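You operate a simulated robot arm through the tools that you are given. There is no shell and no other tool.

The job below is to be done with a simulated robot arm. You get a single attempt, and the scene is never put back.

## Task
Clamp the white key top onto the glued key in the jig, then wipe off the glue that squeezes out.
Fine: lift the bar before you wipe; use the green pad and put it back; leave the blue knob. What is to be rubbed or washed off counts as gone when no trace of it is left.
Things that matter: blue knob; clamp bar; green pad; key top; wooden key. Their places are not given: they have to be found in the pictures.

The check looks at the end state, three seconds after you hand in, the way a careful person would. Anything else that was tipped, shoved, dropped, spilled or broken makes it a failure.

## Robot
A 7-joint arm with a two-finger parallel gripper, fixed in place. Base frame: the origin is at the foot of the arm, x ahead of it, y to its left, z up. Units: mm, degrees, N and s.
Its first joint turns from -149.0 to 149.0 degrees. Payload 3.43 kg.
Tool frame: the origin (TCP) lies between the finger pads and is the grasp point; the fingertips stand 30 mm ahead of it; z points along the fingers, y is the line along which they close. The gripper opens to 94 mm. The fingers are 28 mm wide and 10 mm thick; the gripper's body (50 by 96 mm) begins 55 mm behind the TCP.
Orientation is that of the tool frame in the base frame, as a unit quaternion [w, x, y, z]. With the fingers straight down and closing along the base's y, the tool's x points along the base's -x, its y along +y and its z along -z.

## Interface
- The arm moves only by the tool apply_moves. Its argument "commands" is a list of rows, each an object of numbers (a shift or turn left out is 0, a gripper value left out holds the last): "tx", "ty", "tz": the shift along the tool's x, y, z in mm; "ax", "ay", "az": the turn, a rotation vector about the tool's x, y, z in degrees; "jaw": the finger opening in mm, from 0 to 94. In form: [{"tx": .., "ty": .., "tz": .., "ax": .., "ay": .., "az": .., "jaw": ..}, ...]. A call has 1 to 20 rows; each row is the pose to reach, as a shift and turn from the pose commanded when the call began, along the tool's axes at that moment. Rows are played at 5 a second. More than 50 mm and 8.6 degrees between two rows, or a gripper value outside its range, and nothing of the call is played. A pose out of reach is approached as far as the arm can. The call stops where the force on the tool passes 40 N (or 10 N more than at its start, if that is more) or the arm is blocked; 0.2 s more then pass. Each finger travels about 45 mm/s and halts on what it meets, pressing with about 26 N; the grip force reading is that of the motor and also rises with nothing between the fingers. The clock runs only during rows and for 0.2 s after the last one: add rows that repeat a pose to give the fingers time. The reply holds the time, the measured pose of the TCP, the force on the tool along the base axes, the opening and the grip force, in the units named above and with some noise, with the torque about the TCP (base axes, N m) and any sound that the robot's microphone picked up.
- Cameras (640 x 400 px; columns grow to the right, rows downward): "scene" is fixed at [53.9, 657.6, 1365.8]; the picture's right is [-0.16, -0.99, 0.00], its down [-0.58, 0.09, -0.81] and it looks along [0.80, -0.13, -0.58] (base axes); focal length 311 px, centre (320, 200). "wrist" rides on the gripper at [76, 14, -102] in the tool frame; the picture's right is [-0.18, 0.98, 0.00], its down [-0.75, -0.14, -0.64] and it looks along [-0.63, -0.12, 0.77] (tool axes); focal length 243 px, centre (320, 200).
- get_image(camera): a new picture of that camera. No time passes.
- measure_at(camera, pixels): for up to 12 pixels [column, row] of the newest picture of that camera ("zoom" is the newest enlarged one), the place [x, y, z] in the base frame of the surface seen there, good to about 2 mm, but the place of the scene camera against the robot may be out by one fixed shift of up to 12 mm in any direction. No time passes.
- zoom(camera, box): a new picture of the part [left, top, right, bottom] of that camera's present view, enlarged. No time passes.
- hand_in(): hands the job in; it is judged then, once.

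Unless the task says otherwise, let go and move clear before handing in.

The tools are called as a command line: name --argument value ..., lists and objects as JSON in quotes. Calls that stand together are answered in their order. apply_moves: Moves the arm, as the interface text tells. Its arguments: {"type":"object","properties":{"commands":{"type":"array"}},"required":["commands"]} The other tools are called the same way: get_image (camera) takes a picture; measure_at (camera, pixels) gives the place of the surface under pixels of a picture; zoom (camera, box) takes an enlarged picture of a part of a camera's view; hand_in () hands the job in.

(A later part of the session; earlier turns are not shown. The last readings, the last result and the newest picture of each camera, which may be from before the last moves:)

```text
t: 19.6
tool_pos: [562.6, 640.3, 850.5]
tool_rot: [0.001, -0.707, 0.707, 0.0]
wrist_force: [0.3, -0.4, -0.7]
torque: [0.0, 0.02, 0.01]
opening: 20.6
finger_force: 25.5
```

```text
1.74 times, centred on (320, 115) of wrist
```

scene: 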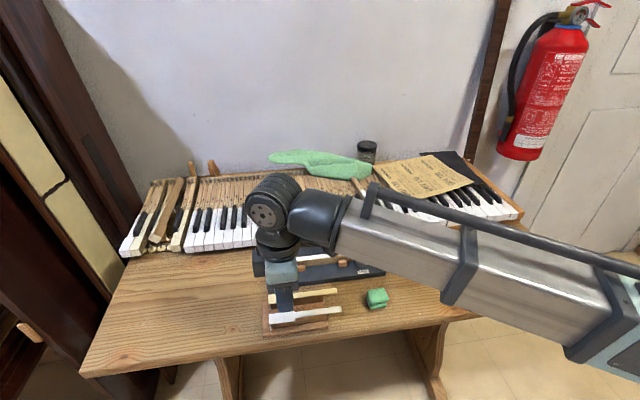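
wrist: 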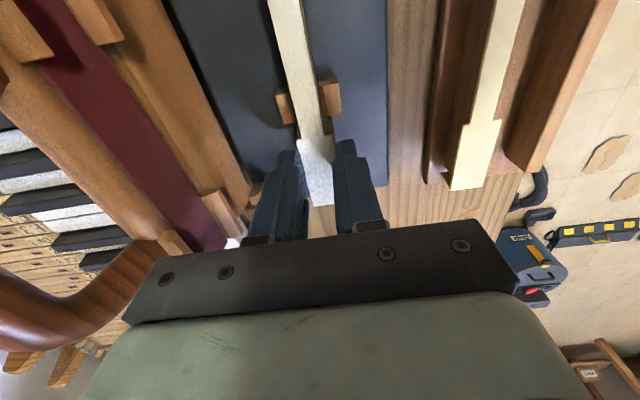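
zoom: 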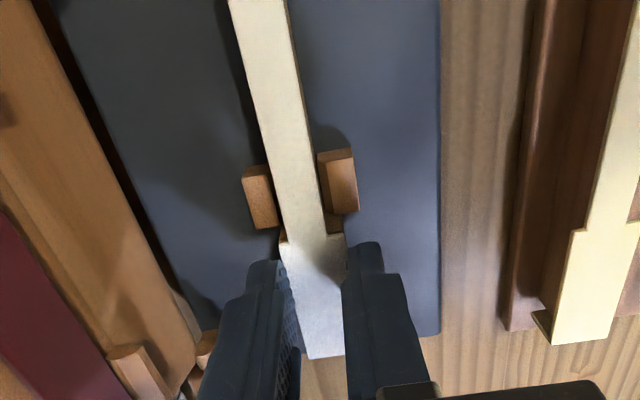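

No contact yet; the plate is ~3–4 mm above the key by the scene zoom. I'll keep lowering in 0.7 mm steps.

apply_moves --commands '[{"tz": 0.7}, {"tz": 1.4}, {"tz": 1.4}]'

apply_moves --commands '[{"tz": 0.5}, {"tz": 1.0}, {"tz": 1.0}]'

zoom --camera "scene" --box '[255, 240, 325, 282]'

zoom --camera "wrist" --box '[270, 60, 370, 220]'

```text
t: 20.4
tool_pos: [563.1, 641.1, 850.2]
tool_rot: [-0.001, -0.707, 0.707, 0.0]
wrist_force: [0.0, 1.7, 1.4]
torque: [-0.01, 0.04, 0.01]
opening: 20.5
finger_force: 26.0
```

```text
t: 21.2
tool_pos: [562.9, 639.3, 850.1]
tool_rot: [-0.001, 0.707, -0.707, 0.0]
wrist_force: [3.6, 2.2, 16.0]
torque: [-0.01, -0.09, 0.17]
opening: 20.9
finger_force: 26.3
```

```text
9.14 times, centred on (290, 261) of scene
```

zoom: 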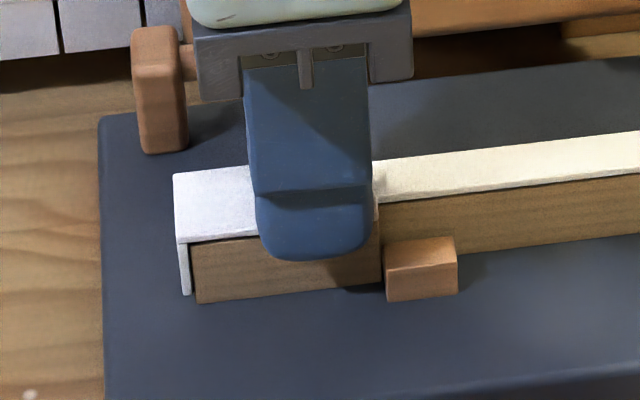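

```text
2.50 times, centred on (320, 140) of wrist
```

zoom: 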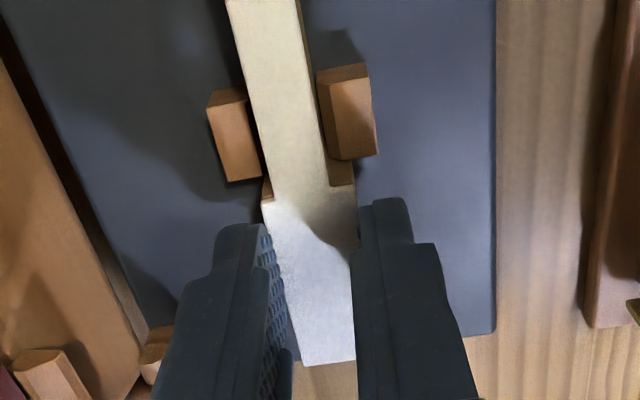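

Contact at 16 N with +3.6 N in x: likely a fingertip, not the plate, is resting on the key edge, slightly off-centre. I'll raise 1 mm, shift 0.4 mm toward +x and re-test.

apply_moves --commands '[{"tz": -1.0}, {"tz": -1.0, "ty": -0.4}, {"tz": -0.5, "ty": -0.4}, {"tz": -0.2, "ty": -0.4}, {"tz": -0.2, "ty": -0.4}]'

zoom --camera "scene" --box '[265, 245, 300, 271]'

```text
t: 22.4
tool_pos: [563.0, 640.0, 849.4]
tool_rot: [0.0, -0.707, 0.707, -0.001]
wrist_force: [-4.1, 4.2, 10.9]
torque: [0.05, 0.13, -0.06]
opening: 20.7
finger_force: 25.9
```

```text
15.38 times, centred on (282, 258) of scene
```

zoom: 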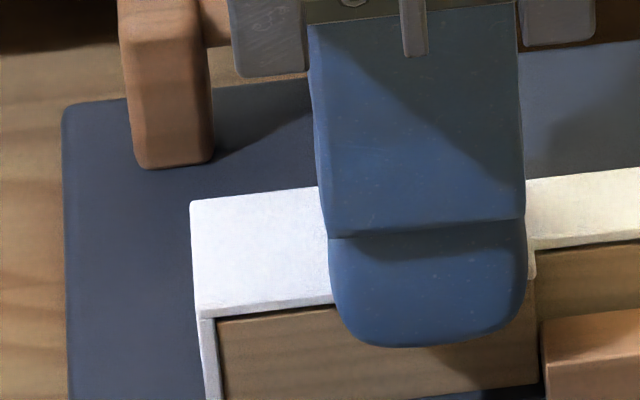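

The plate now looks seated (its lower edge at (205,318) is flush with the key's top edge), Fx flipped to −4 N so the centre is about 0.2 mm back. I'll relax those side forces, then open the jaws gently.

apply_moves --commands '[{"ty": 0.2, "tx": -0.2}, {"ty": 0.2, "tx": -0.2}]'

apply_moves --commands '[{"jaw": 20.6}, {"jaw": 22}, {"jaw": 24}, {"jaw": 28}, {"jaw": 32}, {"jaw": 32}]'

get_image --camera "wrist"

zoom --camera "wrist" --box '[250, 60, 390, 220]'

zoom --camera "scene" --box '[255, 240, 325, 282]'

```text
t: 23.0
tool_pos: [563.4, 639.1, 849.6]
tool_rot: [0.001, 0.707, -0.707, 0.001]
wrist_force: [-3.2, 3.5, 16.1]
torque: [0.08, 0.11, -0.11]
opening: 20.8
finger_force: 26.5
```

```text
t: 24.4
tool_pos: [562.8, 640.5, 848.9]
tool_rot: [0.0, -0.707, 0.707, 0.0]
wrist_force: [-0.1, -0.4, 0.6]
torque: [-0.03, 0.0, 0.0]
opening: 32.0
finger_force: 0.0
```

```text
taken
```

wrist: 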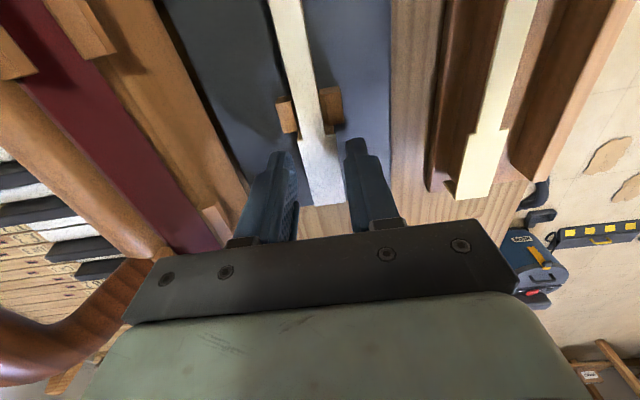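

```text
2.50 times, centred on (320, 140) of wrist
```

zoom: 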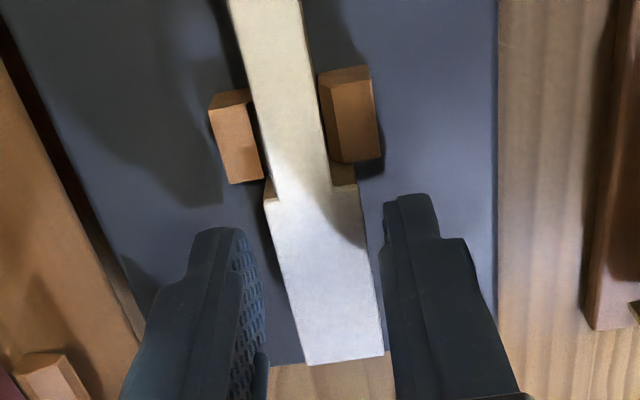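

```text
9.14 times, centred on (290, 261) of scene
```

zoom: 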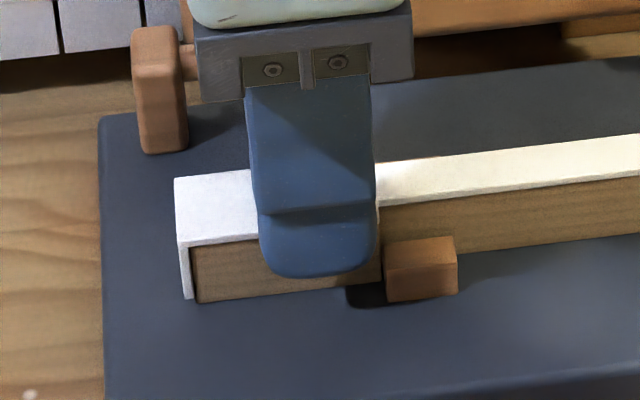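

The plate dropped flush onto the key (lip hugging the front at (185,270)). I'll rise straight up and inspect the placement.

apply_moves --commands '[{"tz": -10}, {"tz": -30}, {"tz": -60}, {"tz": -100}, {"tz": -100}]'

get_image --camera "wrist"

zoom --camera "wrist" --box '[220, 0, 420, 200]'

zoom --camera "scene" --box '[255, 190, 375, 290]'

```text
t: 25.6
tool_pos: [561.8, 638.8, 950.4]
tool_rot: [0.0, 0.707, -0.707, 0.0]
wrist_force: [0.0, 0.6, -0.3]
torque: [0.03, 0.0, 0.01]
opening: 31.8
finger_force: 0.0
```

```text
taken
```

wrist: 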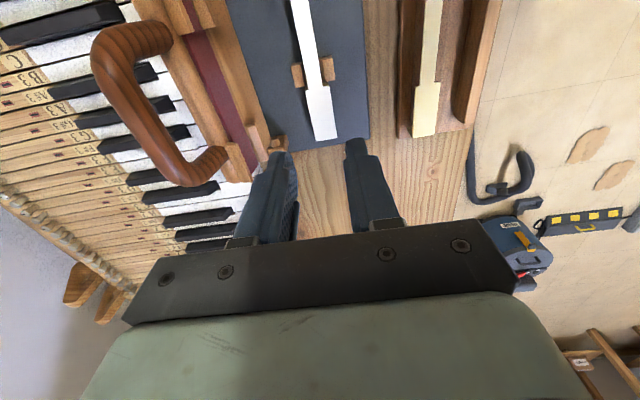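

```text
2.00 times, centred on (320, 100) of wrist
```

zoom: 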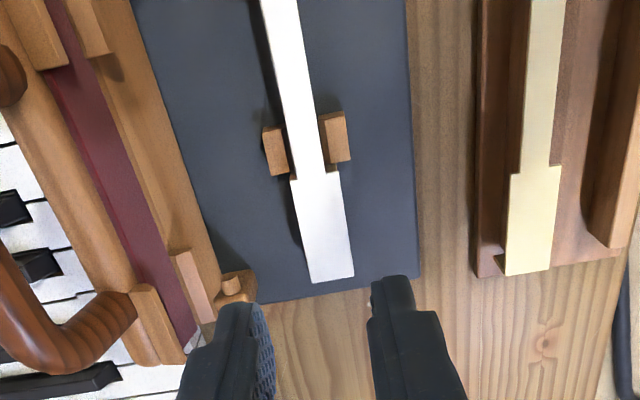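

```text
4.00 times, centred on (315, 240) of scene
```

zoom: 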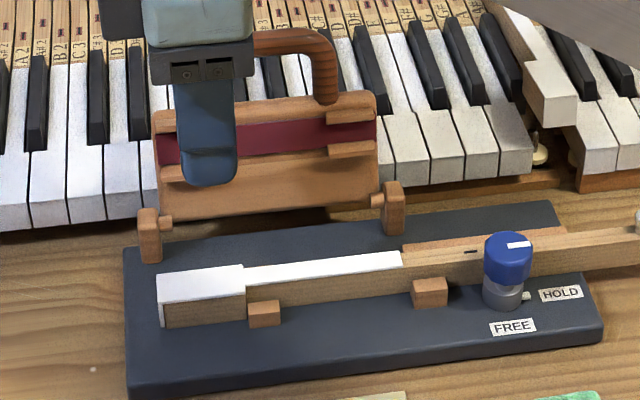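

The key top is on the key, aligned. Now I'll measure the clamp handle ((95,60)–(190,175) in the wrist view) to plan a grasp.

zoom --camera "wrist" --box '[80, 0, 280, 200]'

measure_at --camera "zoom" --pixels '[[180, 140], [150, 145], [205, 140], [210, 180], [180, 185], [235, 180], [230, 230], [205, 235], [255, 225], [255, 280], [230, 285], [280, 275]]'

measure_at --camera "zoom" --pixels '[[270, 320], [250, 310], [310, 340], [380, 310], [390, 330], [240, 60], [270, 60], [150, 90], [420, 330], [330, 200], [380, 100], [430, 250]]'

```text
2.00 times, centred on (180, 100) of wrist
```

zoom: 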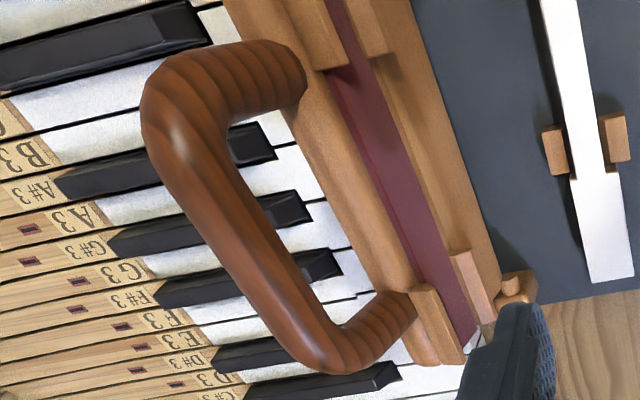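

```text
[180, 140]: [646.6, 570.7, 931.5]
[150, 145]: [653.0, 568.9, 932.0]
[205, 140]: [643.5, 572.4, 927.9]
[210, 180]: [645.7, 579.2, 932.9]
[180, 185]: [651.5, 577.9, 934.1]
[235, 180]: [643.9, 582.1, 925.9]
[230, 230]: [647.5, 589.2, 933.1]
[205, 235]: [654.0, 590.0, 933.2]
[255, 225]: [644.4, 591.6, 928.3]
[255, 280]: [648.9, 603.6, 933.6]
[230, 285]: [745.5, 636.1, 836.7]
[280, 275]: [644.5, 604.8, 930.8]
```

```text
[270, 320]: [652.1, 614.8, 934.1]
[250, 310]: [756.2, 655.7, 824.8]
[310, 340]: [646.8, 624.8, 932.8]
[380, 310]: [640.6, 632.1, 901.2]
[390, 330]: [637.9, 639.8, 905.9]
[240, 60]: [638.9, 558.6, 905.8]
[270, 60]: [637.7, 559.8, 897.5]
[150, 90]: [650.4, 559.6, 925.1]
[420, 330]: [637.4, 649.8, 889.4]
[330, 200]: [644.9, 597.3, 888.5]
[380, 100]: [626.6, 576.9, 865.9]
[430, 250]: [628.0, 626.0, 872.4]
```

Handle rod: top z≈934, front x≈643.5, so its centre is about (650, 600, 927.5) with radius ≈6.5. I'll zoom on the hinge pin to get the pivot position.

zoom --camera "wrist" --box '[210, 110, 290, 170]'

zoom --camera "scene" --box '[265, 215, 365, 262]'

measure_at --camera "scene" --pixels '[[351, 240], [348, 239], [353, 236], [293, 246], [297, 246], [320, 240], [320, 232], [300, 222], [332, 203], [322, 193], [310, 240], [340, 238]]'

```text
6.67 times, centred on (250, 140) of wrist
```

zoom: 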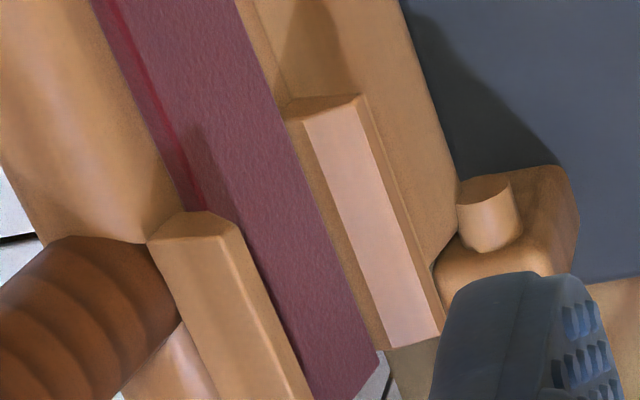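

```text
6.40 times, centred on (315, 238) of scene
```

zoom: 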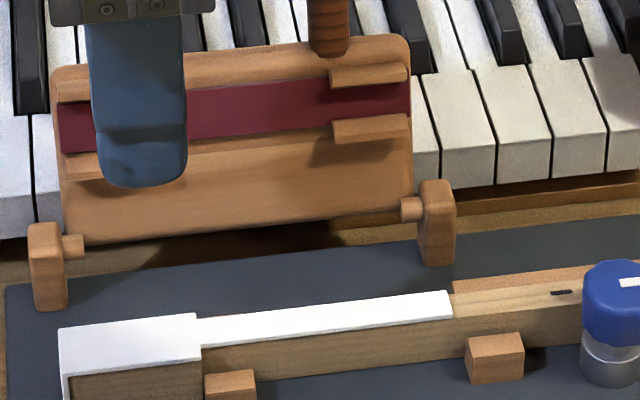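

```text
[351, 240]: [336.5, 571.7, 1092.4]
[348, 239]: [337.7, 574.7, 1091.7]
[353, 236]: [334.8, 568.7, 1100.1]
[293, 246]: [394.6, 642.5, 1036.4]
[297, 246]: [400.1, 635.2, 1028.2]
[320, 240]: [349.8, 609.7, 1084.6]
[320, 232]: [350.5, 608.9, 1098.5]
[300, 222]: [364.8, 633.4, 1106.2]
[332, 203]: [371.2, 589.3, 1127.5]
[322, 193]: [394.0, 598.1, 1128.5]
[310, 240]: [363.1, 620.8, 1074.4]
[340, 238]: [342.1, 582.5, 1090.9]
```

The last scene zoom shows both pins ((410,208) and (73,246)). The full scene image was stale, so I'll measure in the zoom instead.

measure_at --camera "zoom" --pixels '[[408, 202], [410, 210], [412, 216], [75, 240], [75, 247], [75, 253], [240, 215], [240, 180], [240, 165], [440, 190], [40, 230], [330, 170]]'

zoom --camera "wrist" --box '[210, 110, 290, 170]'

measure_at --camera "zoom" --pixels '[[480, 190], [470, 215], [490, 220], [510, 210], [500, 235], [480, 240], [450, 260], [550, 180], [430, 150], [420, 200], [300, 40], [360, 60]]'

```text
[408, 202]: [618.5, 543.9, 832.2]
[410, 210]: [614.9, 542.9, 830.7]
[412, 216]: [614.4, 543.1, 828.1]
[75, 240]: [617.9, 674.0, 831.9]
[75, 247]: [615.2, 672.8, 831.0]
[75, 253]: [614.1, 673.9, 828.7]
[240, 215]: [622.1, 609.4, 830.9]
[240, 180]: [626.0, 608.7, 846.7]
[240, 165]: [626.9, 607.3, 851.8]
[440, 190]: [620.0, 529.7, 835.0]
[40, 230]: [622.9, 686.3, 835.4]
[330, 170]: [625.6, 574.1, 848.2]
```

```text
6.67 times, centred on (250, 140) of wrist
```

zoom: 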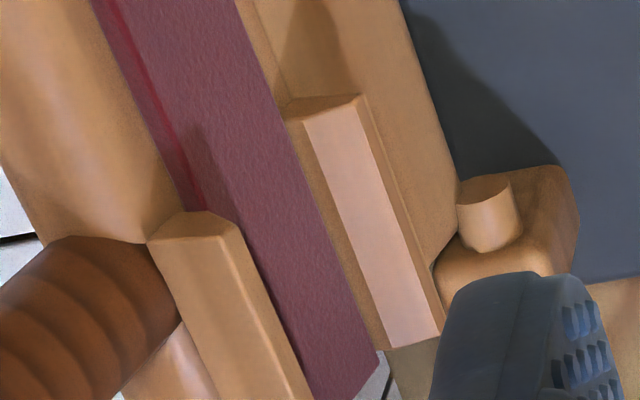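

```text
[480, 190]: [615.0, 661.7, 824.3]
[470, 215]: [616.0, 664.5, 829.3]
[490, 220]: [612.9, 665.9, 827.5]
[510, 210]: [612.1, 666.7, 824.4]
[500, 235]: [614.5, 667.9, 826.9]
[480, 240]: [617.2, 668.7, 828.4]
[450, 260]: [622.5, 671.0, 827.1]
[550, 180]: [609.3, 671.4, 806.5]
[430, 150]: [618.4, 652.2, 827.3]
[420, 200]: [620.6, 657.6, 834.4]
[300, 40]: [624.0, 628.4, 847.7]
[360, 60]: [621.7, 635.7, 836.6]
```

Pivot is about (615.5, 824.7) and the rod centre (650.5, 600, 927), so radius ≈108 mm. I'll move above the handle with jaws at 40 mm, staying well over it, and check.

apply_moves --commands '[{"tz": -36, "jaw": 40}, {"tz": -36, "ty": -30, "tx": 15, "jaw": 40}, {"tz": -36, "ty": -60, "tx": 30, "jaw": 40}, {"tz": -36, "ty": -86.6, "tx": 40.2, "jaw": 40}, {"tz": -36, "ty": -86.6, "tx": 40.2, "jaw": 40}]'

get_image --camera "wrist"

get_image --camera "scene"

```text
t: 26.8
tool_pos: [650.8, 600.1, 986.8]
tool_rot: [0.0, 0.707, -0.707, 0.0]
wrist_force: [-1.0, 0.6, 0.3]
torque: [0.0, -0.03, 0.01]
opening: 40.2
finger_force: 0.0
```

```text
taken
```

wrist: 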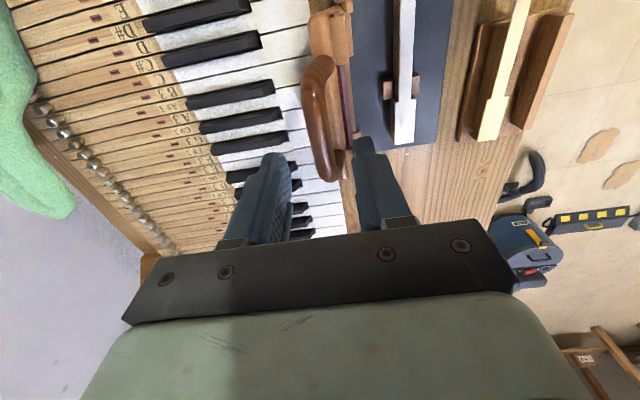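

```text
taken
```

scene: 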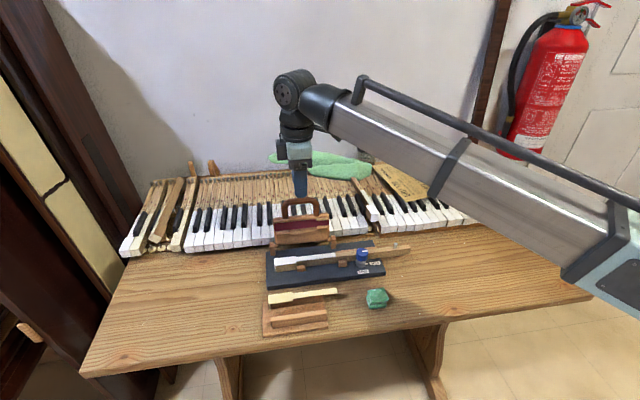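

The handle rod at (325,120) lies between the fingers in the wrist view. I'll sample the rod's cross-section from this nearly overhead view.

zoom --camera "wrist" --box '[270, 0, 390, 190]'

measure_at --camera "wrist" --pixels '[[305, 100], [312, 100], [320, 100], [327, 100], [308, 120], [316, 120], [324, 120], [330, 120], [313, 140], [321, 140], [328, 140], [333, 140]]'

```text
2.11 times, centred on (330, 95) of wrist
```

zoom: 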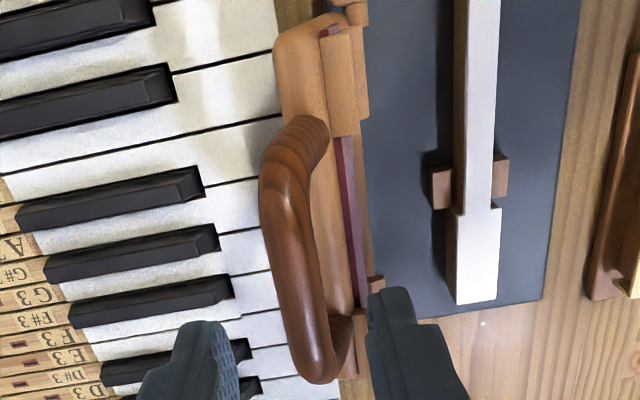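

```text
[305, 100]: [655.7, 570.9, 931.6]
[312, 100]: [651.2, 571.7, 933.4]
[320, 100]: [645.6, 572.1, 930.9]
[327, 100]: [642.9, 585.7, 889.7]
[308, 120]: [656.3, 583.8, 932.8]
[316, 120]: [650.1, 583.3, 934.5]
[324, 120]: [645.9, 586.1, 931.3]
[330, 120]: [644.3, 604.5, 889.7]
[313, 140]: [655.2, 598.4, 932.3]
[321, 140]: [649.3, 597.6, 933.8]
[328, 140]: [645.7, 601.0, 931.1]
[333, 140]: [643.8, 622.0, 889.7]
```

Rod is centred at x≈650.7, top z≈934, diameter ≈12–13; board edge at z≈890. I'll descend so the fingertips reach z≈906 on either side and close lightly to learn the rod's thickness.

apply_moves --commands '[{"tz": 20}, {"tz": 40}, {"tz": 49.5}, {"tz": 49.5, "jaw": 32}, {"tz": 49.5, "jaw": 24}, {"tz": 49.5, "jaw": 18}, {"tz": 49.5, "jaw": 14}, {"tz": 49.5, "jaw": 10}, {"tz": 49.5, "jaw": 10}]'

zoom --camera "scene" --box '[255, 170, 375, 270]'

get_image --camera "wrist"

```text
t: 28.8
tool_pos: [650.2, 599.3, 934.8]
tool_rot: [-0.001, -0.707, 0.707, 0.0]
wrist_force: [0.9, 1.3, 1.0]
torque: [0.08, -0.02, -0.19]
opening: 15.8
finger_force: 25.8
```

```text
4.00 times, centred on (315, 220) of scene
```

zoom: 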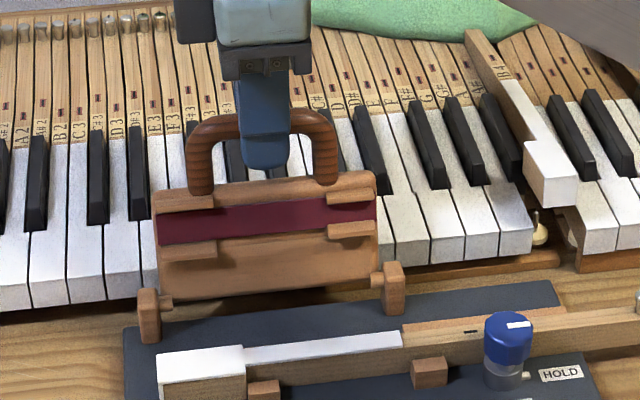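

```text
taken
```

wrist: 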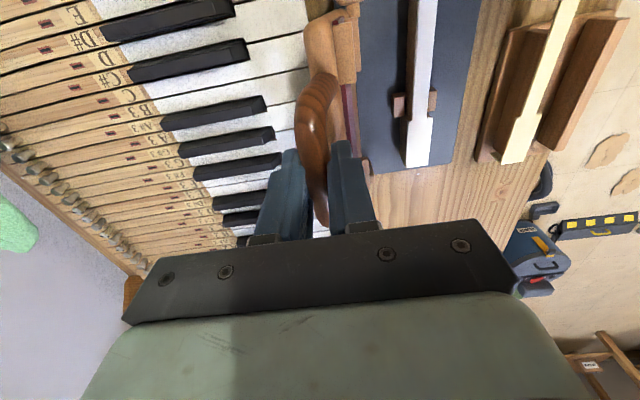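

The jaws met the rod at 15.8 mm with little side force. I'll open to 19 mm as a loose cage and carry the handle forward along the first 20° of its arc.

apply_moves --commands '[{"jaw": 19}, {"jaw": 19}, {"jaw": 19, "ty": 4.5, "tz": -1.5}, {"jaw": 19, "ty": 9.0, "tz": -2.9}, {"jaw": 19, "ty": 13.6, "tz": -3.9}, {"jaw": 19, "ty": 18.3, "tz": -4.7}, {"jaw": 19, "ty": 18.3, "tz": -4.7}]'

zoom --camera "scene" --box '[255, 170, 375, 270]'

```text
t: 30.4
tool_pos: [631.7, 599.5, 939.3]
tool_rot: [0.001, 0.707, -0.707, -0.001]
wrist_force: [0.6, -0.2, 0.0]
torque: [0.01, 0.0, 0.05]
opening: 19.0
finger_force: 0.4
```

```text
4.00 times, centred on (315, 220) of scene
```

zoom: 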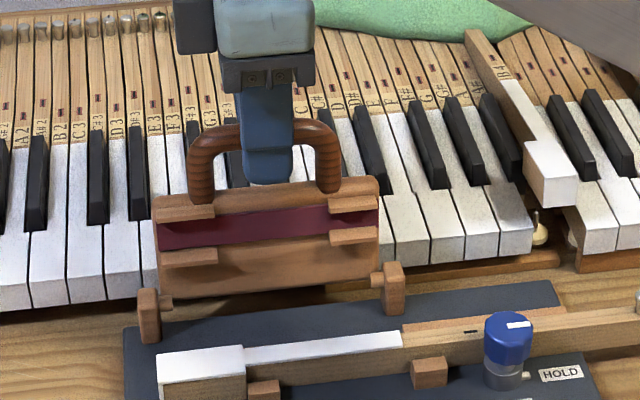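

The bar follows (handle moved forward, forces near zero). I'll continue the arc to about 40°.

apply_moves --commands '[{"ty": 4.7, "tz": -0.6}, {"ty": 9.5, "tz": -1.1}, {"ty": 14.2, "tz": -1.3}, {"ty": 19.0, "tz": -1.3}, {"ty": 23.7, "tz": -1.1}, {"ty": 28.5, "tz": -0.7}, {"ty": 33.2, "tz": 0.0}, {"ty": 38.0, "tz": 0.8}, {"ty": 42.6, "tz": 1.8}, {"ty": 47.3, "tz": 3.0}, {"ty": 51.8, "tz": 4.4}, {"ty": 56.2, "tz": 6.1}, {"ty": 56.2, "tz": 6.1}]'

zoom --camera "scene" --box '[245, 170, 375, 280]'

get_image --camera "wrist"

```text
t: 33.2
tool_pos: [575.6, 599.5, 934.2]
tool_rot: [-0.001, 0.708, -0.707, 0.0]
wrist_force: [0.6, 0.9, 0.3]
torque: [0.04, 0.0, -0.02]
opening: 19.1
finger_force: 0.2
```

```text
3.64 times, centred on (310, 225) of scene
```

zoom: 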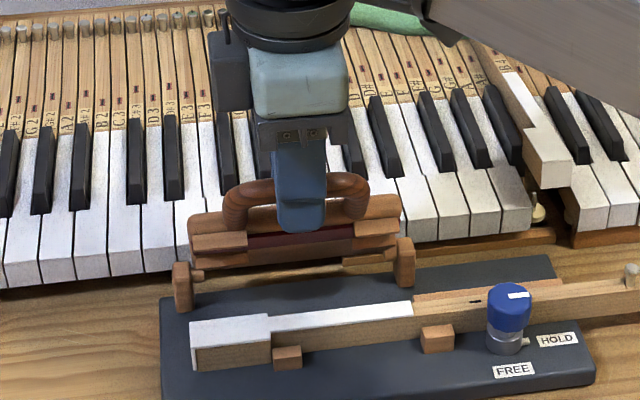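

```text
taken
```

wrist: 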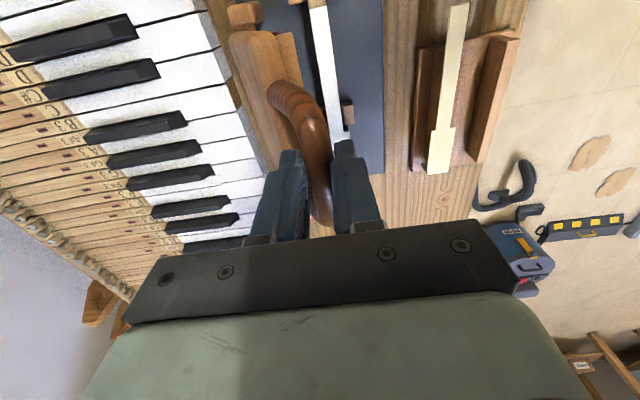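

The handle is at roughly 40° and still in the cage. I'll check the rod's actual position against my arc model before continuing.

measure_at --camera "wrist" --pixels '[[302, 115], [310, 120], [318, 120], [306, 130], [314, 135], [322, 135], [310, 145], [318, 150], [325, 150], [280, 90], [260, 60], [320, 165]]'

```text
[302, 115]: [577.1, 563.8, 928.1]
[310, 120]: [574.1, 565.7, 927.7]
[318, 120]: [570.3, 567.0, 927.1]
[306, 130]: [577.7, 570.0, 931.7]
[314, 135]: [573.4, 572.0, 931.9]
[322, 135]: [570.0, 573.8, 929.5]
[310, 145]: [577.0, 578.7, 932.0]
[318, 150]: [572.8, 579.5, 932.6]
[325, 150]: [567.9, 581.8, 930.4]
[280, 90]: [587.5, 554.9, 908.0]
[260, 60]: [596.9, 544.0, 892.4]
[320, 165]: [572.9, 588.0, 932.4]
```

The rod centre (≈573.8, 925.8) matches the arc model within 1 mm, leaning on the −x finger. I'll continue to about 70°.

apply_moves --commands '[{"ty": 4.4, "tz": 1.8}, {"ty": 8.8, "tz": 3.8}, {"ty": 13.0, "tz": 6.0}, {"ty": 17.2, "tz": 8.4}, {"ty": 21.2, "tz": 11.0}, {"ty": 25.1, "tz": 13.7}, {"ty": 28.9, "tz": 16.6}, {"ty": 32.5, "tz": 19.7}, {"ty": 36.0, "tz": 22.9}, {"ty": 39.4, "tz": 26.3}, {"ty": 42.7, "tz": 29.8}, {"ty": 45.8, "tz": 33.4}, {"ty": 45.8, "tz": 33.4}]'

zoom --camera "scene" --box '[245, 180, 375, 290]'

get_image --camera "wrist"

```text
t: 36.0
tool_pos: [529.3, 599.8, 900.6]
tool_rot: [0.0, 0.707, -0.707, 0.001]
wrist_force: [-1.0, 0.3, 0.5]
torque: [0.02, 0.01, 0.0]
opening: 19.5
finger_force: 0.3
```

```text
3.64 times, centred on (310, 235) of scene
```

zoom: 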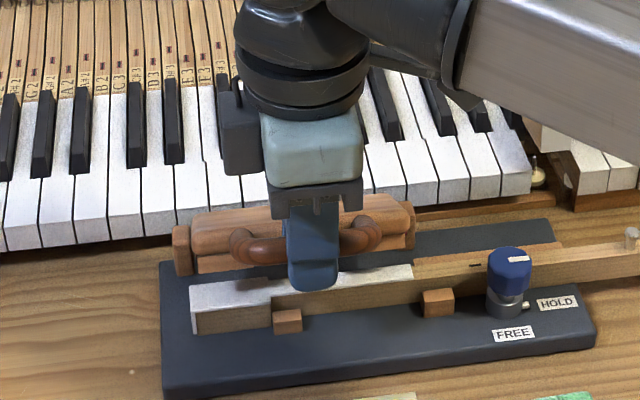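

```text
taken
```

wrist: 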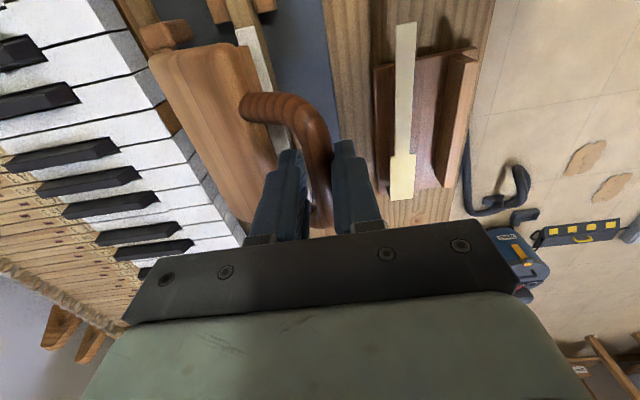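

Handle is at ~70° and in the cage; I'll verify its height relative to the model.

measure_at --camera "wrist" --pixels '[[300, 110], [308, 120], [318, 130], [322, 140], [310, 145], [318, 155], [326, 160], [315, 170], [322, 175], [240, 120], [260, 150], [200, 80]]'

```text
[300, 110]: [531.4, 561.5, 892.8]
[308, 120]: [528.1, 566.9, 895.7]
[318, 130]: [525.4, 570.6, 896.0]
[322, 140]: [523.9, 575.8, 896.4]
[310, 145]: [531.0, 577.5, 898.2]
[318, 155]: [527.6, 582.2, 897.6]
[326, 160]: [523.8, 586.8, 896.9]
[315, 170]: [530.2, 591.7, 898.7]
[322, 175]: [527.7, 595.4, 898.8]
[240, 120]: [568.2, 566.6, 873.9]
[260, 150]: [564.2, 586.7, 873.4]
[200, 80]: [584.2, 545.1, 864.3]
```

Model still matches (rod centre ≈(528, 892)). I'll continue in the cage to about 86°, slowly.

apply_moves --commands '[{"ty": 2.8, "tz": 3.8}, {"ty": 5.6, "tz": 7.7}, {"ty": 8.1, "tz": 11.7}, {"ty": 10.5, "tz": 15.8}, {"ty": 12.7, "tz": 20.0}, {"ty": 14.7, "tz": 24.4}, {"ty": 15.4, "tz": 26.1}, {"ty": 15.4, "tz": 26.1}]'

zoom --camera "scene" --box '[245, 190, 375, 300]'

get_image --camera "wrist"

measure_at --camera "wrist" --pixels '[[310, 145], [318, 155], [326, 160], [315, 170], [322, 175], [240, 120], [260, 150], [200, 80], [330, 175], [300, 120]]'

```text
t: 37.8
tool_pos: [514.2, 600.0, 875.6]
tool_rot: [0.0, -0.707, 0.708, 0.0]
wrist_force: [-3.1, -0.9, -0.1]
torque: [-0.04, 0.03, 0.06]
opening: 20.5
finger_force: 1.7
```

```text
3.64 times, centred on (310, 245) of scene
```

zoom: 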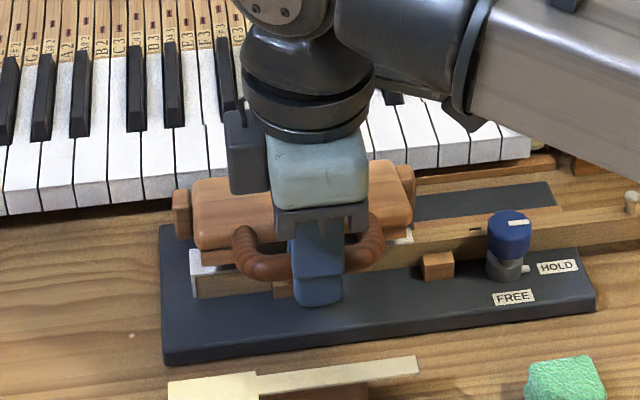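

```text
taken
```

wrist: 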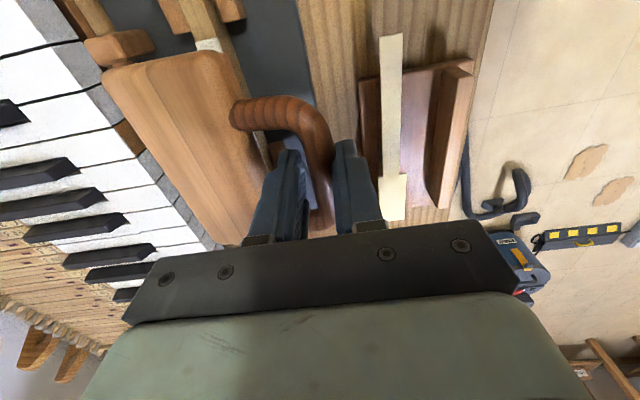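

```text
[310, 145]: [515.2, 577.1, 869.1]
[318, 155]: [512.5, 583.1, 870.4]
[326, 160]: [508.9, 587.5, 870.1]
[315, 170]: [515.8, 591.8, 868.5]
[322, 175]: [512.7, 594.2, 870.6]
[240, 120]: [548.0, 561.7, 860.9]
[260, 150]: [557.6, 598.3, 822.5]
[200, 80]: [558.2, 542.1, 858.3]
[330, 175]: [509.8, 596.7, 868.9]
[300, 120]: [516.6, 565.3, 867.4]
```

Rod is at centre ≈(512, 864), leaning on the −x finger with ~3 N. I'll grip it firmly now so that the last part is lowered under control.

apply_moves --commands '[{"jaw": 17}, {"jaw": 15}, {"jaw": 13}, {"jaw": 12}, {"jaw": 12}]'

get_image --camera "wrist"

measure_at --camera "wrist" --pixels '[[310, 145], [318, 155], [326, 160], [315, 170], [322, 175], [330, 175], [240, 120], [200, 80]]'

```text
t: 39.0
tool_pos: [513.4, 599.9, 875.6]
tool_rot: [0.0, 0.707, -0.707, 0.0]
wrist_force: [-12.0, 0.1, 1.8]
torque: [0.07, 0.21, 0.22]
opening: 19.2
finger_force: 6.3
```

```text
taken
```

wrist: 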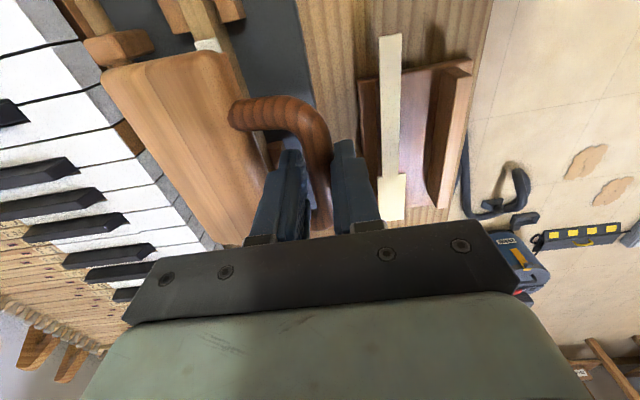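

```text
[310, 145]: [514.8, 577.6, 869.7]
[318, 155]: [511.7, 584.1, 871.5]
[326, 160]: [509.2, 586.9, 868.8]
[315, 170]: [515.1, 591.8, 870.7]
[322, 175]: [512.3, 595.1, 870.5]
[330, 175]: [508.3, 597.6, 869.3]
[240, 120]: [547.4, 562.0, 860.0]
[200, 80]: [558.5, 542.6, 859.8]
```

Only the −x finger is pressing (Fx −12 N) because the cage is off-centre by ~2.5 mm. I'll shift 2.3 mm toward −x so both fingers meet the rod.

apply_moves --commands '[{"ty": 0.8}, {"ty": 1.6}, {"ty": 2.3}, {"ty": 2.3}, {"ty": 2.3}]'

get_image --camera "wrist"

measure_at --camera "wrist" --pixels '[[310, 145], [318, 155], [326, 160], [315, 170], [322, 175], [330, 175], [240, 120], [200, 80]]'

```text
t: 40.2
tool_pos: [512.6, 599.1, 874.8]
tool_rot: [0.0, -0.707, 0.707, 0.001]
wrist_force: [-7.7, 2.3, 2.0]
torque: [0.04, 0.11, 0.14]
opening: 16.4
finger_force: 4.0
```

```text
taken
```

wrist: 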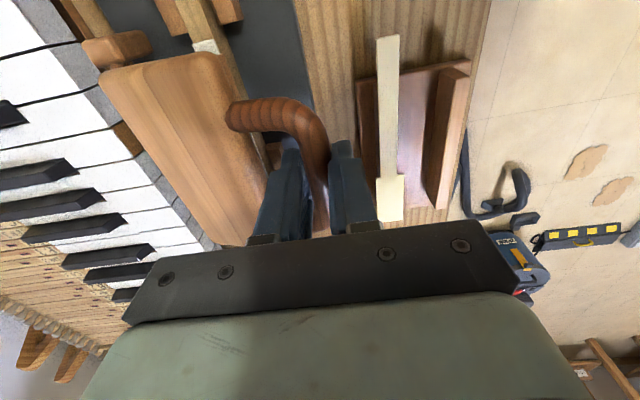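

```text
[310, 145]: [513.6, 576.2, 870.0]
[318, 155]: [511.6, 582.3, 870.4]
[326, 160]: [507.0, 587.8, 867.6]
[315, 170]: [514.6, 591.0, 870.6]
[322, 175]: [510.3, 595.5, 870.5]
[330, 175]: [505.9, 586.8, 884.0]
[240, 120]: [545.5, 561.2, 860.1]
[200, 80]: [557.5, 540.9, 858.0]
```

Opening is 16.4 mm and Fx still −7.7 N, so another ~1 mm is needed to balance.

apply_moves --commands '[{"ty": 0.5}, {"ty": 1.0}, {"ty": 1.0}, {"ty": 1.0}]'

get_image --camera "wrist"

measure_at --camera "wrist" --pixels '[[310, 145], [318, 155], [326, 160], [315, 170], [322, 175], [240, 120], [200, 80]]'

```text
t: 41.2
tool_pos: [512.7, 599.4, 874.9]
tool_rot: [0.0, -0.707, 0.707, 0.0]
wrist_force: [-1.3, 2.7, -0.4]
torque: [-0.13, -0.02, 0.57]
opening: 15.7
finger_force: 26.2
```

```text
taken
```

wrist: 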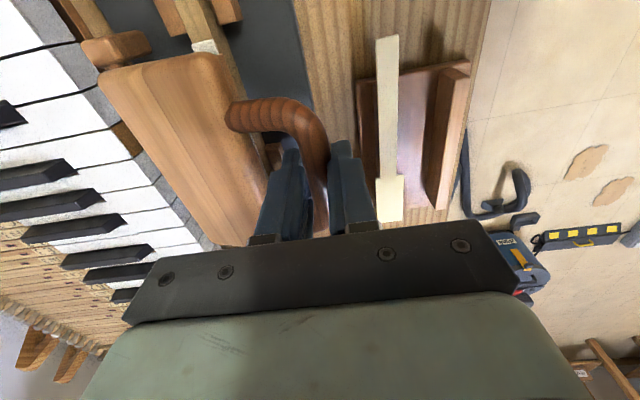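

```text
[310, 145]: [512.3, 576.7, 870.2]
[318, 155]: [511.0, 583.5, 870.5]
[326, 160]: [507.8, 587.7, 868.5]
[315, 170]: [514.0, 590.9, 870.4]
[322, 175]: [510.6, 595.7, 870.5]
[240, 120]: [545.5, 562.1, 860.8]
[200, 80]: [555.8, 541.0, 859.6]
```

Now both fingers hold the rod (15.7 mm, 26 N). I'll lower along the arc in small steps and watch the forces.

apply_moves --commands '[{"ty": 0.8, "tz": 2.3}, {"ty": 1.6, "tz": 4.7}, {"ty": 2.2, "tz": 6.6}, {"ty": 2.7, "tz": 8.4}, {"ty": 2.7, "tz": 8.4}]'

zoom --camera "scene" --box '[245, 200, 375, 300]'

```text
t: 42.4
tool_pos: [509.6, 599.4, 865.9]
tool_rot: [0.001, 0.707, -0.707, 0.001]
wrist_force: [8.7, -12.2, 0.5]
torque: [-0.54, -0.17, 0.56]
opening: 15.6
finger_force: 25.6
```

```text
4.00 times, centred on (310, 250) of scene
```

zoom: 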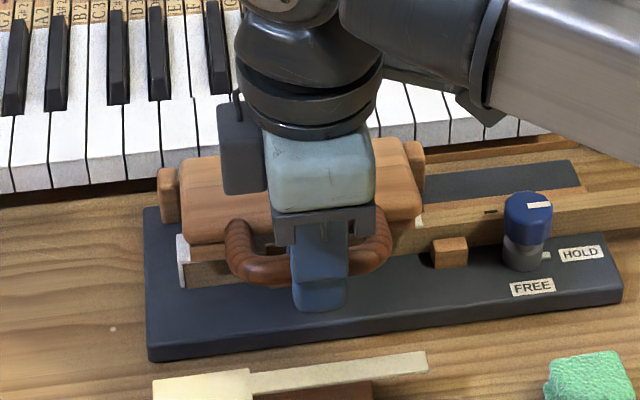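

Fx is +8.7 and Fy −12 N, moderate; I'm pulling slightly too far toward −x. I'll continue lowering with less −x travel.

apply_moves --commands '[{"ty": -0.2, "tz": 1.8}, {"ty": 0.0, "tz": 3.7}, {"ty": 0.3, "tz": 5.6}, {"ty": 0.6, "tz": 7.5}, {"ty": 0.6, "tz": 7.5}]'

zoom --camera "scene" --box '[245, 200, 375, 300]'

```text
t: 43.6
tool_pos: [508.3, 599.8, 859.1]
tool_rot: [0.0, 0.707, -0.707, 0.0]
wrist_force: [3.9, -9.6, -0.2]
torque: [-0.37, -0.04, 0.52]
opening: 15.6
finger_force: 25.7
```

```text
4.00 times, centred on (310, 250) of scene
```

zoom: 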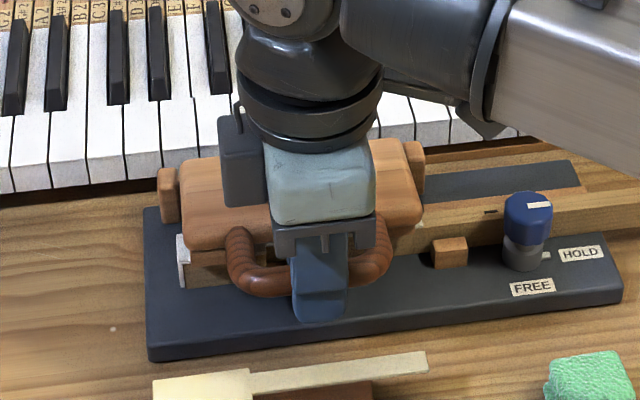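

Forces decreased (Fx 3.9 N). I'll continue downward; contact with the plate is expected after roughly 8–10 mm more.

apply_moves --commands '[{"ty": 0.2, "tz": 2}, {"ty": 0.3, "tz": 4}, {"ty": 0.4, "tz": 6}, {"ty": 0.4, "tz": 6}]'

apply_moves --commands '[{"tz": 1}, {"tz": 2}, {"tz": 3}, {"tz": 3}]'

zoom --camera "scene" --box '[245, 200, 375, 300]'

```text
t: 44.6
tool_pos: [506.0, 599.7, 854.3]
tool_rot: [0.001, 0.708, -0.707, 0.0]
wrist_force: [-6.3, -7.1, 0.1]
torque: [-0.13, 0.02, 0.52]
opening: 15.6
finger_force: 25.3
```

```text
t: 45.6
tool_pos: [506.7, 599.7, 850.5]
tool_rot: [0.0, -0.707, 0.707, 0.001]
wrist_force: [-21.3, -3.3, 1.4]
torque: [0.4, 0.25, 0.32]
opening: 15.8
finger_force: 25.7
```

```text
4.00 times, centred on (310, 250) of scene
```

zoom: 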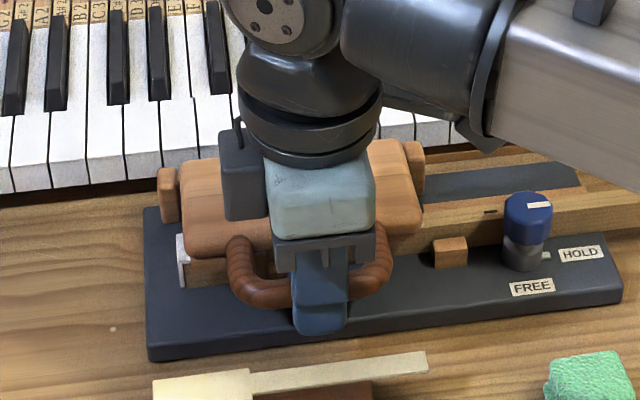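

Fx is −21 N, so the rod now wants to be further −x; I'll shift 1.2 mm toward −x and then keep lowering.

apply_moves --commands '[{"ty": 0.6}, {"ty": 1.2}, {"ty": 1.2}]'

apply_moves --commands '[{"ty": 0.2, "tz": 1}, {"ty": 0.4, "tz": 2}, {"ty": 0.4, "tz": 2}]'

get_image --camera "wrist"

measure_at --camera "wrist" --pixels '[[310, 145], [318, 155], [326, 160], [315, 170], [322, 175], [220, 120], [200, 100], [160, 100], [180, 150]]'

```text
t: 46.4
tool_pos: [506.6, 601.3, 850.0]
tool_rot: [0.0, -0.707, 0.707, -0.001]
wrist_force: [-12.0, -3.1, 0.6]
torque: [0.33, 0.13, 0.44]
opening: 15.7
finger_force: 26.0
```

```text
t: 47.2
tool_pos: [505.8, 600.7, 847.1]
tool_rot: [-0.001, 0.707, -0.707, 0.001]
wrist_force: [-4.3, -1.9, -0.1]
torque: [-0.39, -0.03, 0.46]
opening: 15.7
finger_force: 26.1
```

```text
taken
```

wrist: 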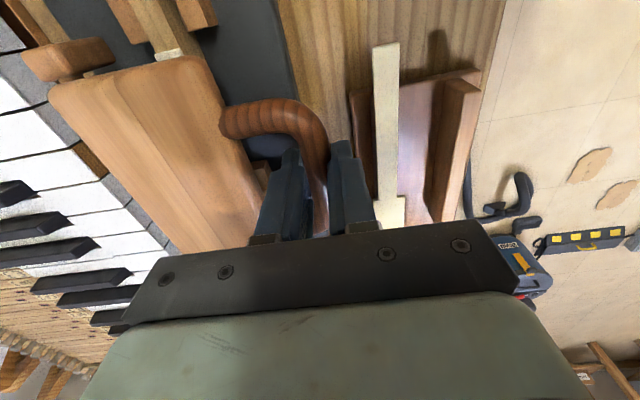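

```text
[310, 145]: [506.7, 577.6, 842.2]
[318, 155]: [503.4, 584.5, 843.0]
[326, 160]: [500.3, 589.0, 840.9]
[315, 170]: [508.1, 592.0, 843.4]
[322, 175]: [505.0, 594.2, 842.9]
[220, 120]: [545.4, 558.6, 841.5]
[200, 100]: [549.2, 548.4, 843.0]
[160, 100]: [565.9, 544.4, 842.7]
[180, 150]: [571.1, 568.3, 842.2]
```

The board's top reads z≈842 at x=545–571, i.e. level: the bar is down or nearly. I'll lower slightly more until the vertical force shows it seating.

apply_moves --commands '[{"ty": 0.1, "tz": 1}, {"ty": 0.1, "tz": 1}]'

apply_moves --commands '[{"tz": 1}, {"tz": 1}]'

zoom --camera "scene" --box '[245, 220, 345, 285]'

```text
t: 47.8
tool_pos: [505.3, 600.5, 847.9]
tool_rot: [0.0, 0.707, -0.707, 0.0]
wrist_force: [4.0, 1.0, 0.3]
torque: [-0.24, -0.15, 0.43]
opening: 15.7
finger_force: 26.2
```

```text
t: 48.4
tool_pos: [505.9, 600.2, 845.3]
tool_rot: [-0.001, 0.707, -0.707, -0.001]
wrist_force: [4.0, 4.3, 2.6]
torque: [-0.15, -0.12, 0.44]
opening: 15.8
finger_force: 26.1
```

```text
6.15 times, centred on (295, 252) of scene
```

zoom: 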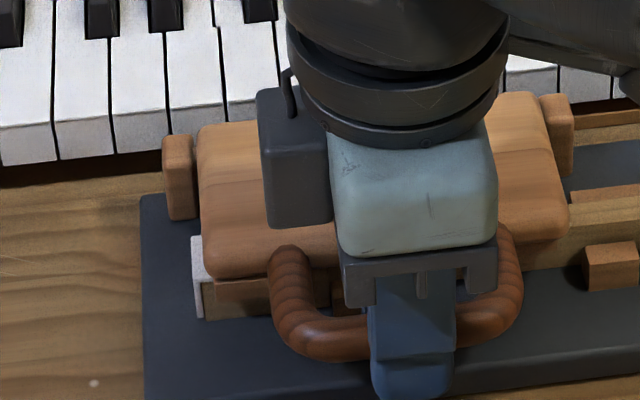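

Fz has begun to rise (2.6 N). I'll continue in 0.8 mm steps.

apply_moves --commands '[{"tz": 0.8}, {"tz": 0.8}]'

apply_moves --commands '[{"tz": 0.8}, {"tz": 0.8}]'

zoom --camera "scene" --box '[265, 240, 335, 282]'

```text
t: 49.0
tool_pos: [505.8, 600.4, 845.7]
tool_rot: [0.0, -0.707, 0.708, 0.0]
wrist_force: [5.4, 3.8, 5.3]
torque: [0.23, -0.13, 0.45]
opening: 15.6
finger_force: 26.2
```

```text
t: 49.6
tool_pos: [505.5, 600.8, 844.9]
tool_rot: [0.0, 0.707, -0.707, -0.001]
wrist_force: [2.4, 8.7, 13.9]
torque: [-0.25, -0.1, 0.4]
opening: 15.6
finger_force: 25.8
```

```text
9.14 times, centred on (300, 261) of scene
```

zoom: 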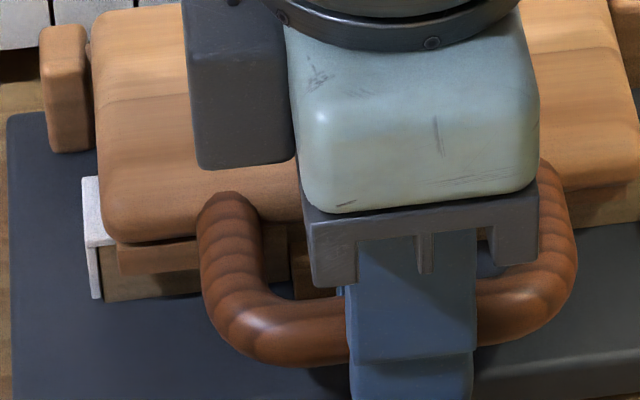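

Fz is 13.9 N, so the felt is pressing on the key top. I'll press a touch more and hold a few seconds.

apply_moves --commands '[{"tz": 0.6}, {"tz": 0.6}, {"tz": 0.6}, {"tz": 0.6}, {"tz": 0.6}, {"tz": 0.6}, {"tz": 0.6}, {"tz": 0.6}]'

zoom --camera "scene" --box '[265, 240, 335, 282]'

get_image --camera "wrist"

```text
t: 51.4
tool_pos: [505.8, 599.5, 843.6]
tool_rot: [0.001, -0.707, 0.707, -0.001]
wrist_force: [-1.6, 10.7, 18.5]
torque: [0.25, 0.01, 0.42]
opening: 15.5
finger_force: 26.1
```

```text
9.14 times, centred on (300, 261) of scene
```

zoom: 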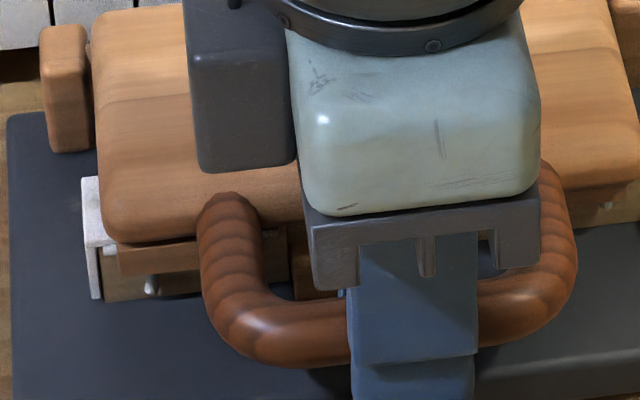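

```text
taken
```

wrist: 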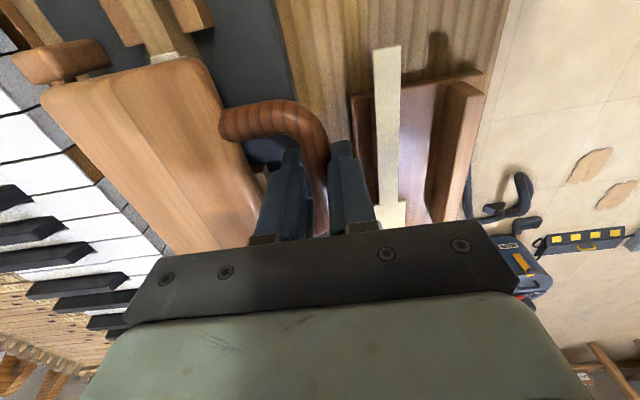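

A bead of glue now shows on the key's side at zoom (150,285) and another at (608,205): the press is squeezing it out. I'll hold a few more seconds.

apply_moves --commands '[{"tz": 0.3}, {"tz": 0.3}, {"tz": 0.3}, {"tz": 0.3}, {"tz": 0.3}, {"tz": 0.3}, {"tz": 0.3}, {"tz": 0.3}, {"tz": 0.3}, {"tz": 0.3}, {"tz": 0.3}, {"tz": 0.3}, {"tz": 0.3}, {"tz": 0.3}, {"tz": 0.3}, {"tz": 0.3}, {"tz": 0.3}, {"tz": 0.3}, {"tz": 0.3}, {"tz": 0.3}]'

zoom --camera "scene" --box '[265, 235, 365, 285]'

```text
t: 55.6
tool_pos: [506.3, 599.2, 843.1]
tool_rot: [-0.001, -0.707, 0.707, 0.0]
wrist_force: [-9.1, -1.0, 16.2]
torque: [-0.08, 0.13, 0.41]
opening: 15.4
finger_force: 25.9
```

```text
6.40 times, centred on (315, 260) of scene
```

zoom: 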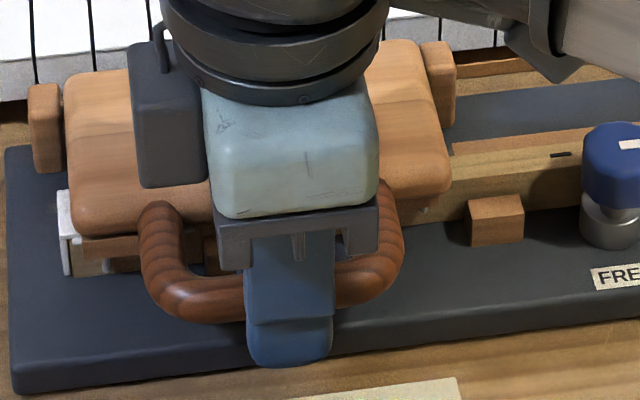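

Held for about 6 s with ~16 N at the handle. Now I'll lift the bar along the reverse arc, first 15 mm, watching the key top.

apply_moves --commands '[{"tz": -1.5}, {"ty": -0.2, "tz": -3.5}, {"ty": -0.7, "tz": -6.5}, {"ty": -1.3, "tz": -9.5}, {"ty": -1.9, "tz": -12.5}, {"ty": -2.4, "tz": -15.5}, {"ty": -2.4, "tz": -15.5}]'

zoom --camera "scene" --box '[265, 235, 365, 285]'

```text
t: 57.2
tool_pos: [508.7, 599.6, 859.3]
tool_rot: [0.0, -0.707, 0.707, 0.0]
wrist_force: [-12.1, -5.0, -1.4]
torque: [-0.03, 0.2, 0.42]
opening: 15.8
finger_force: 25.7
```

```text
6.40 times, centred on (315, 260) of scene
```

zoom: 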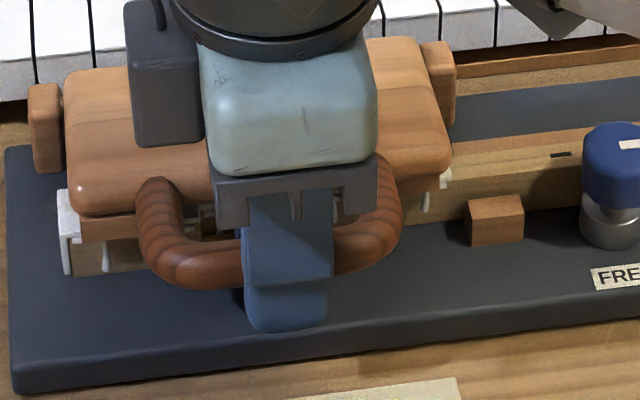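

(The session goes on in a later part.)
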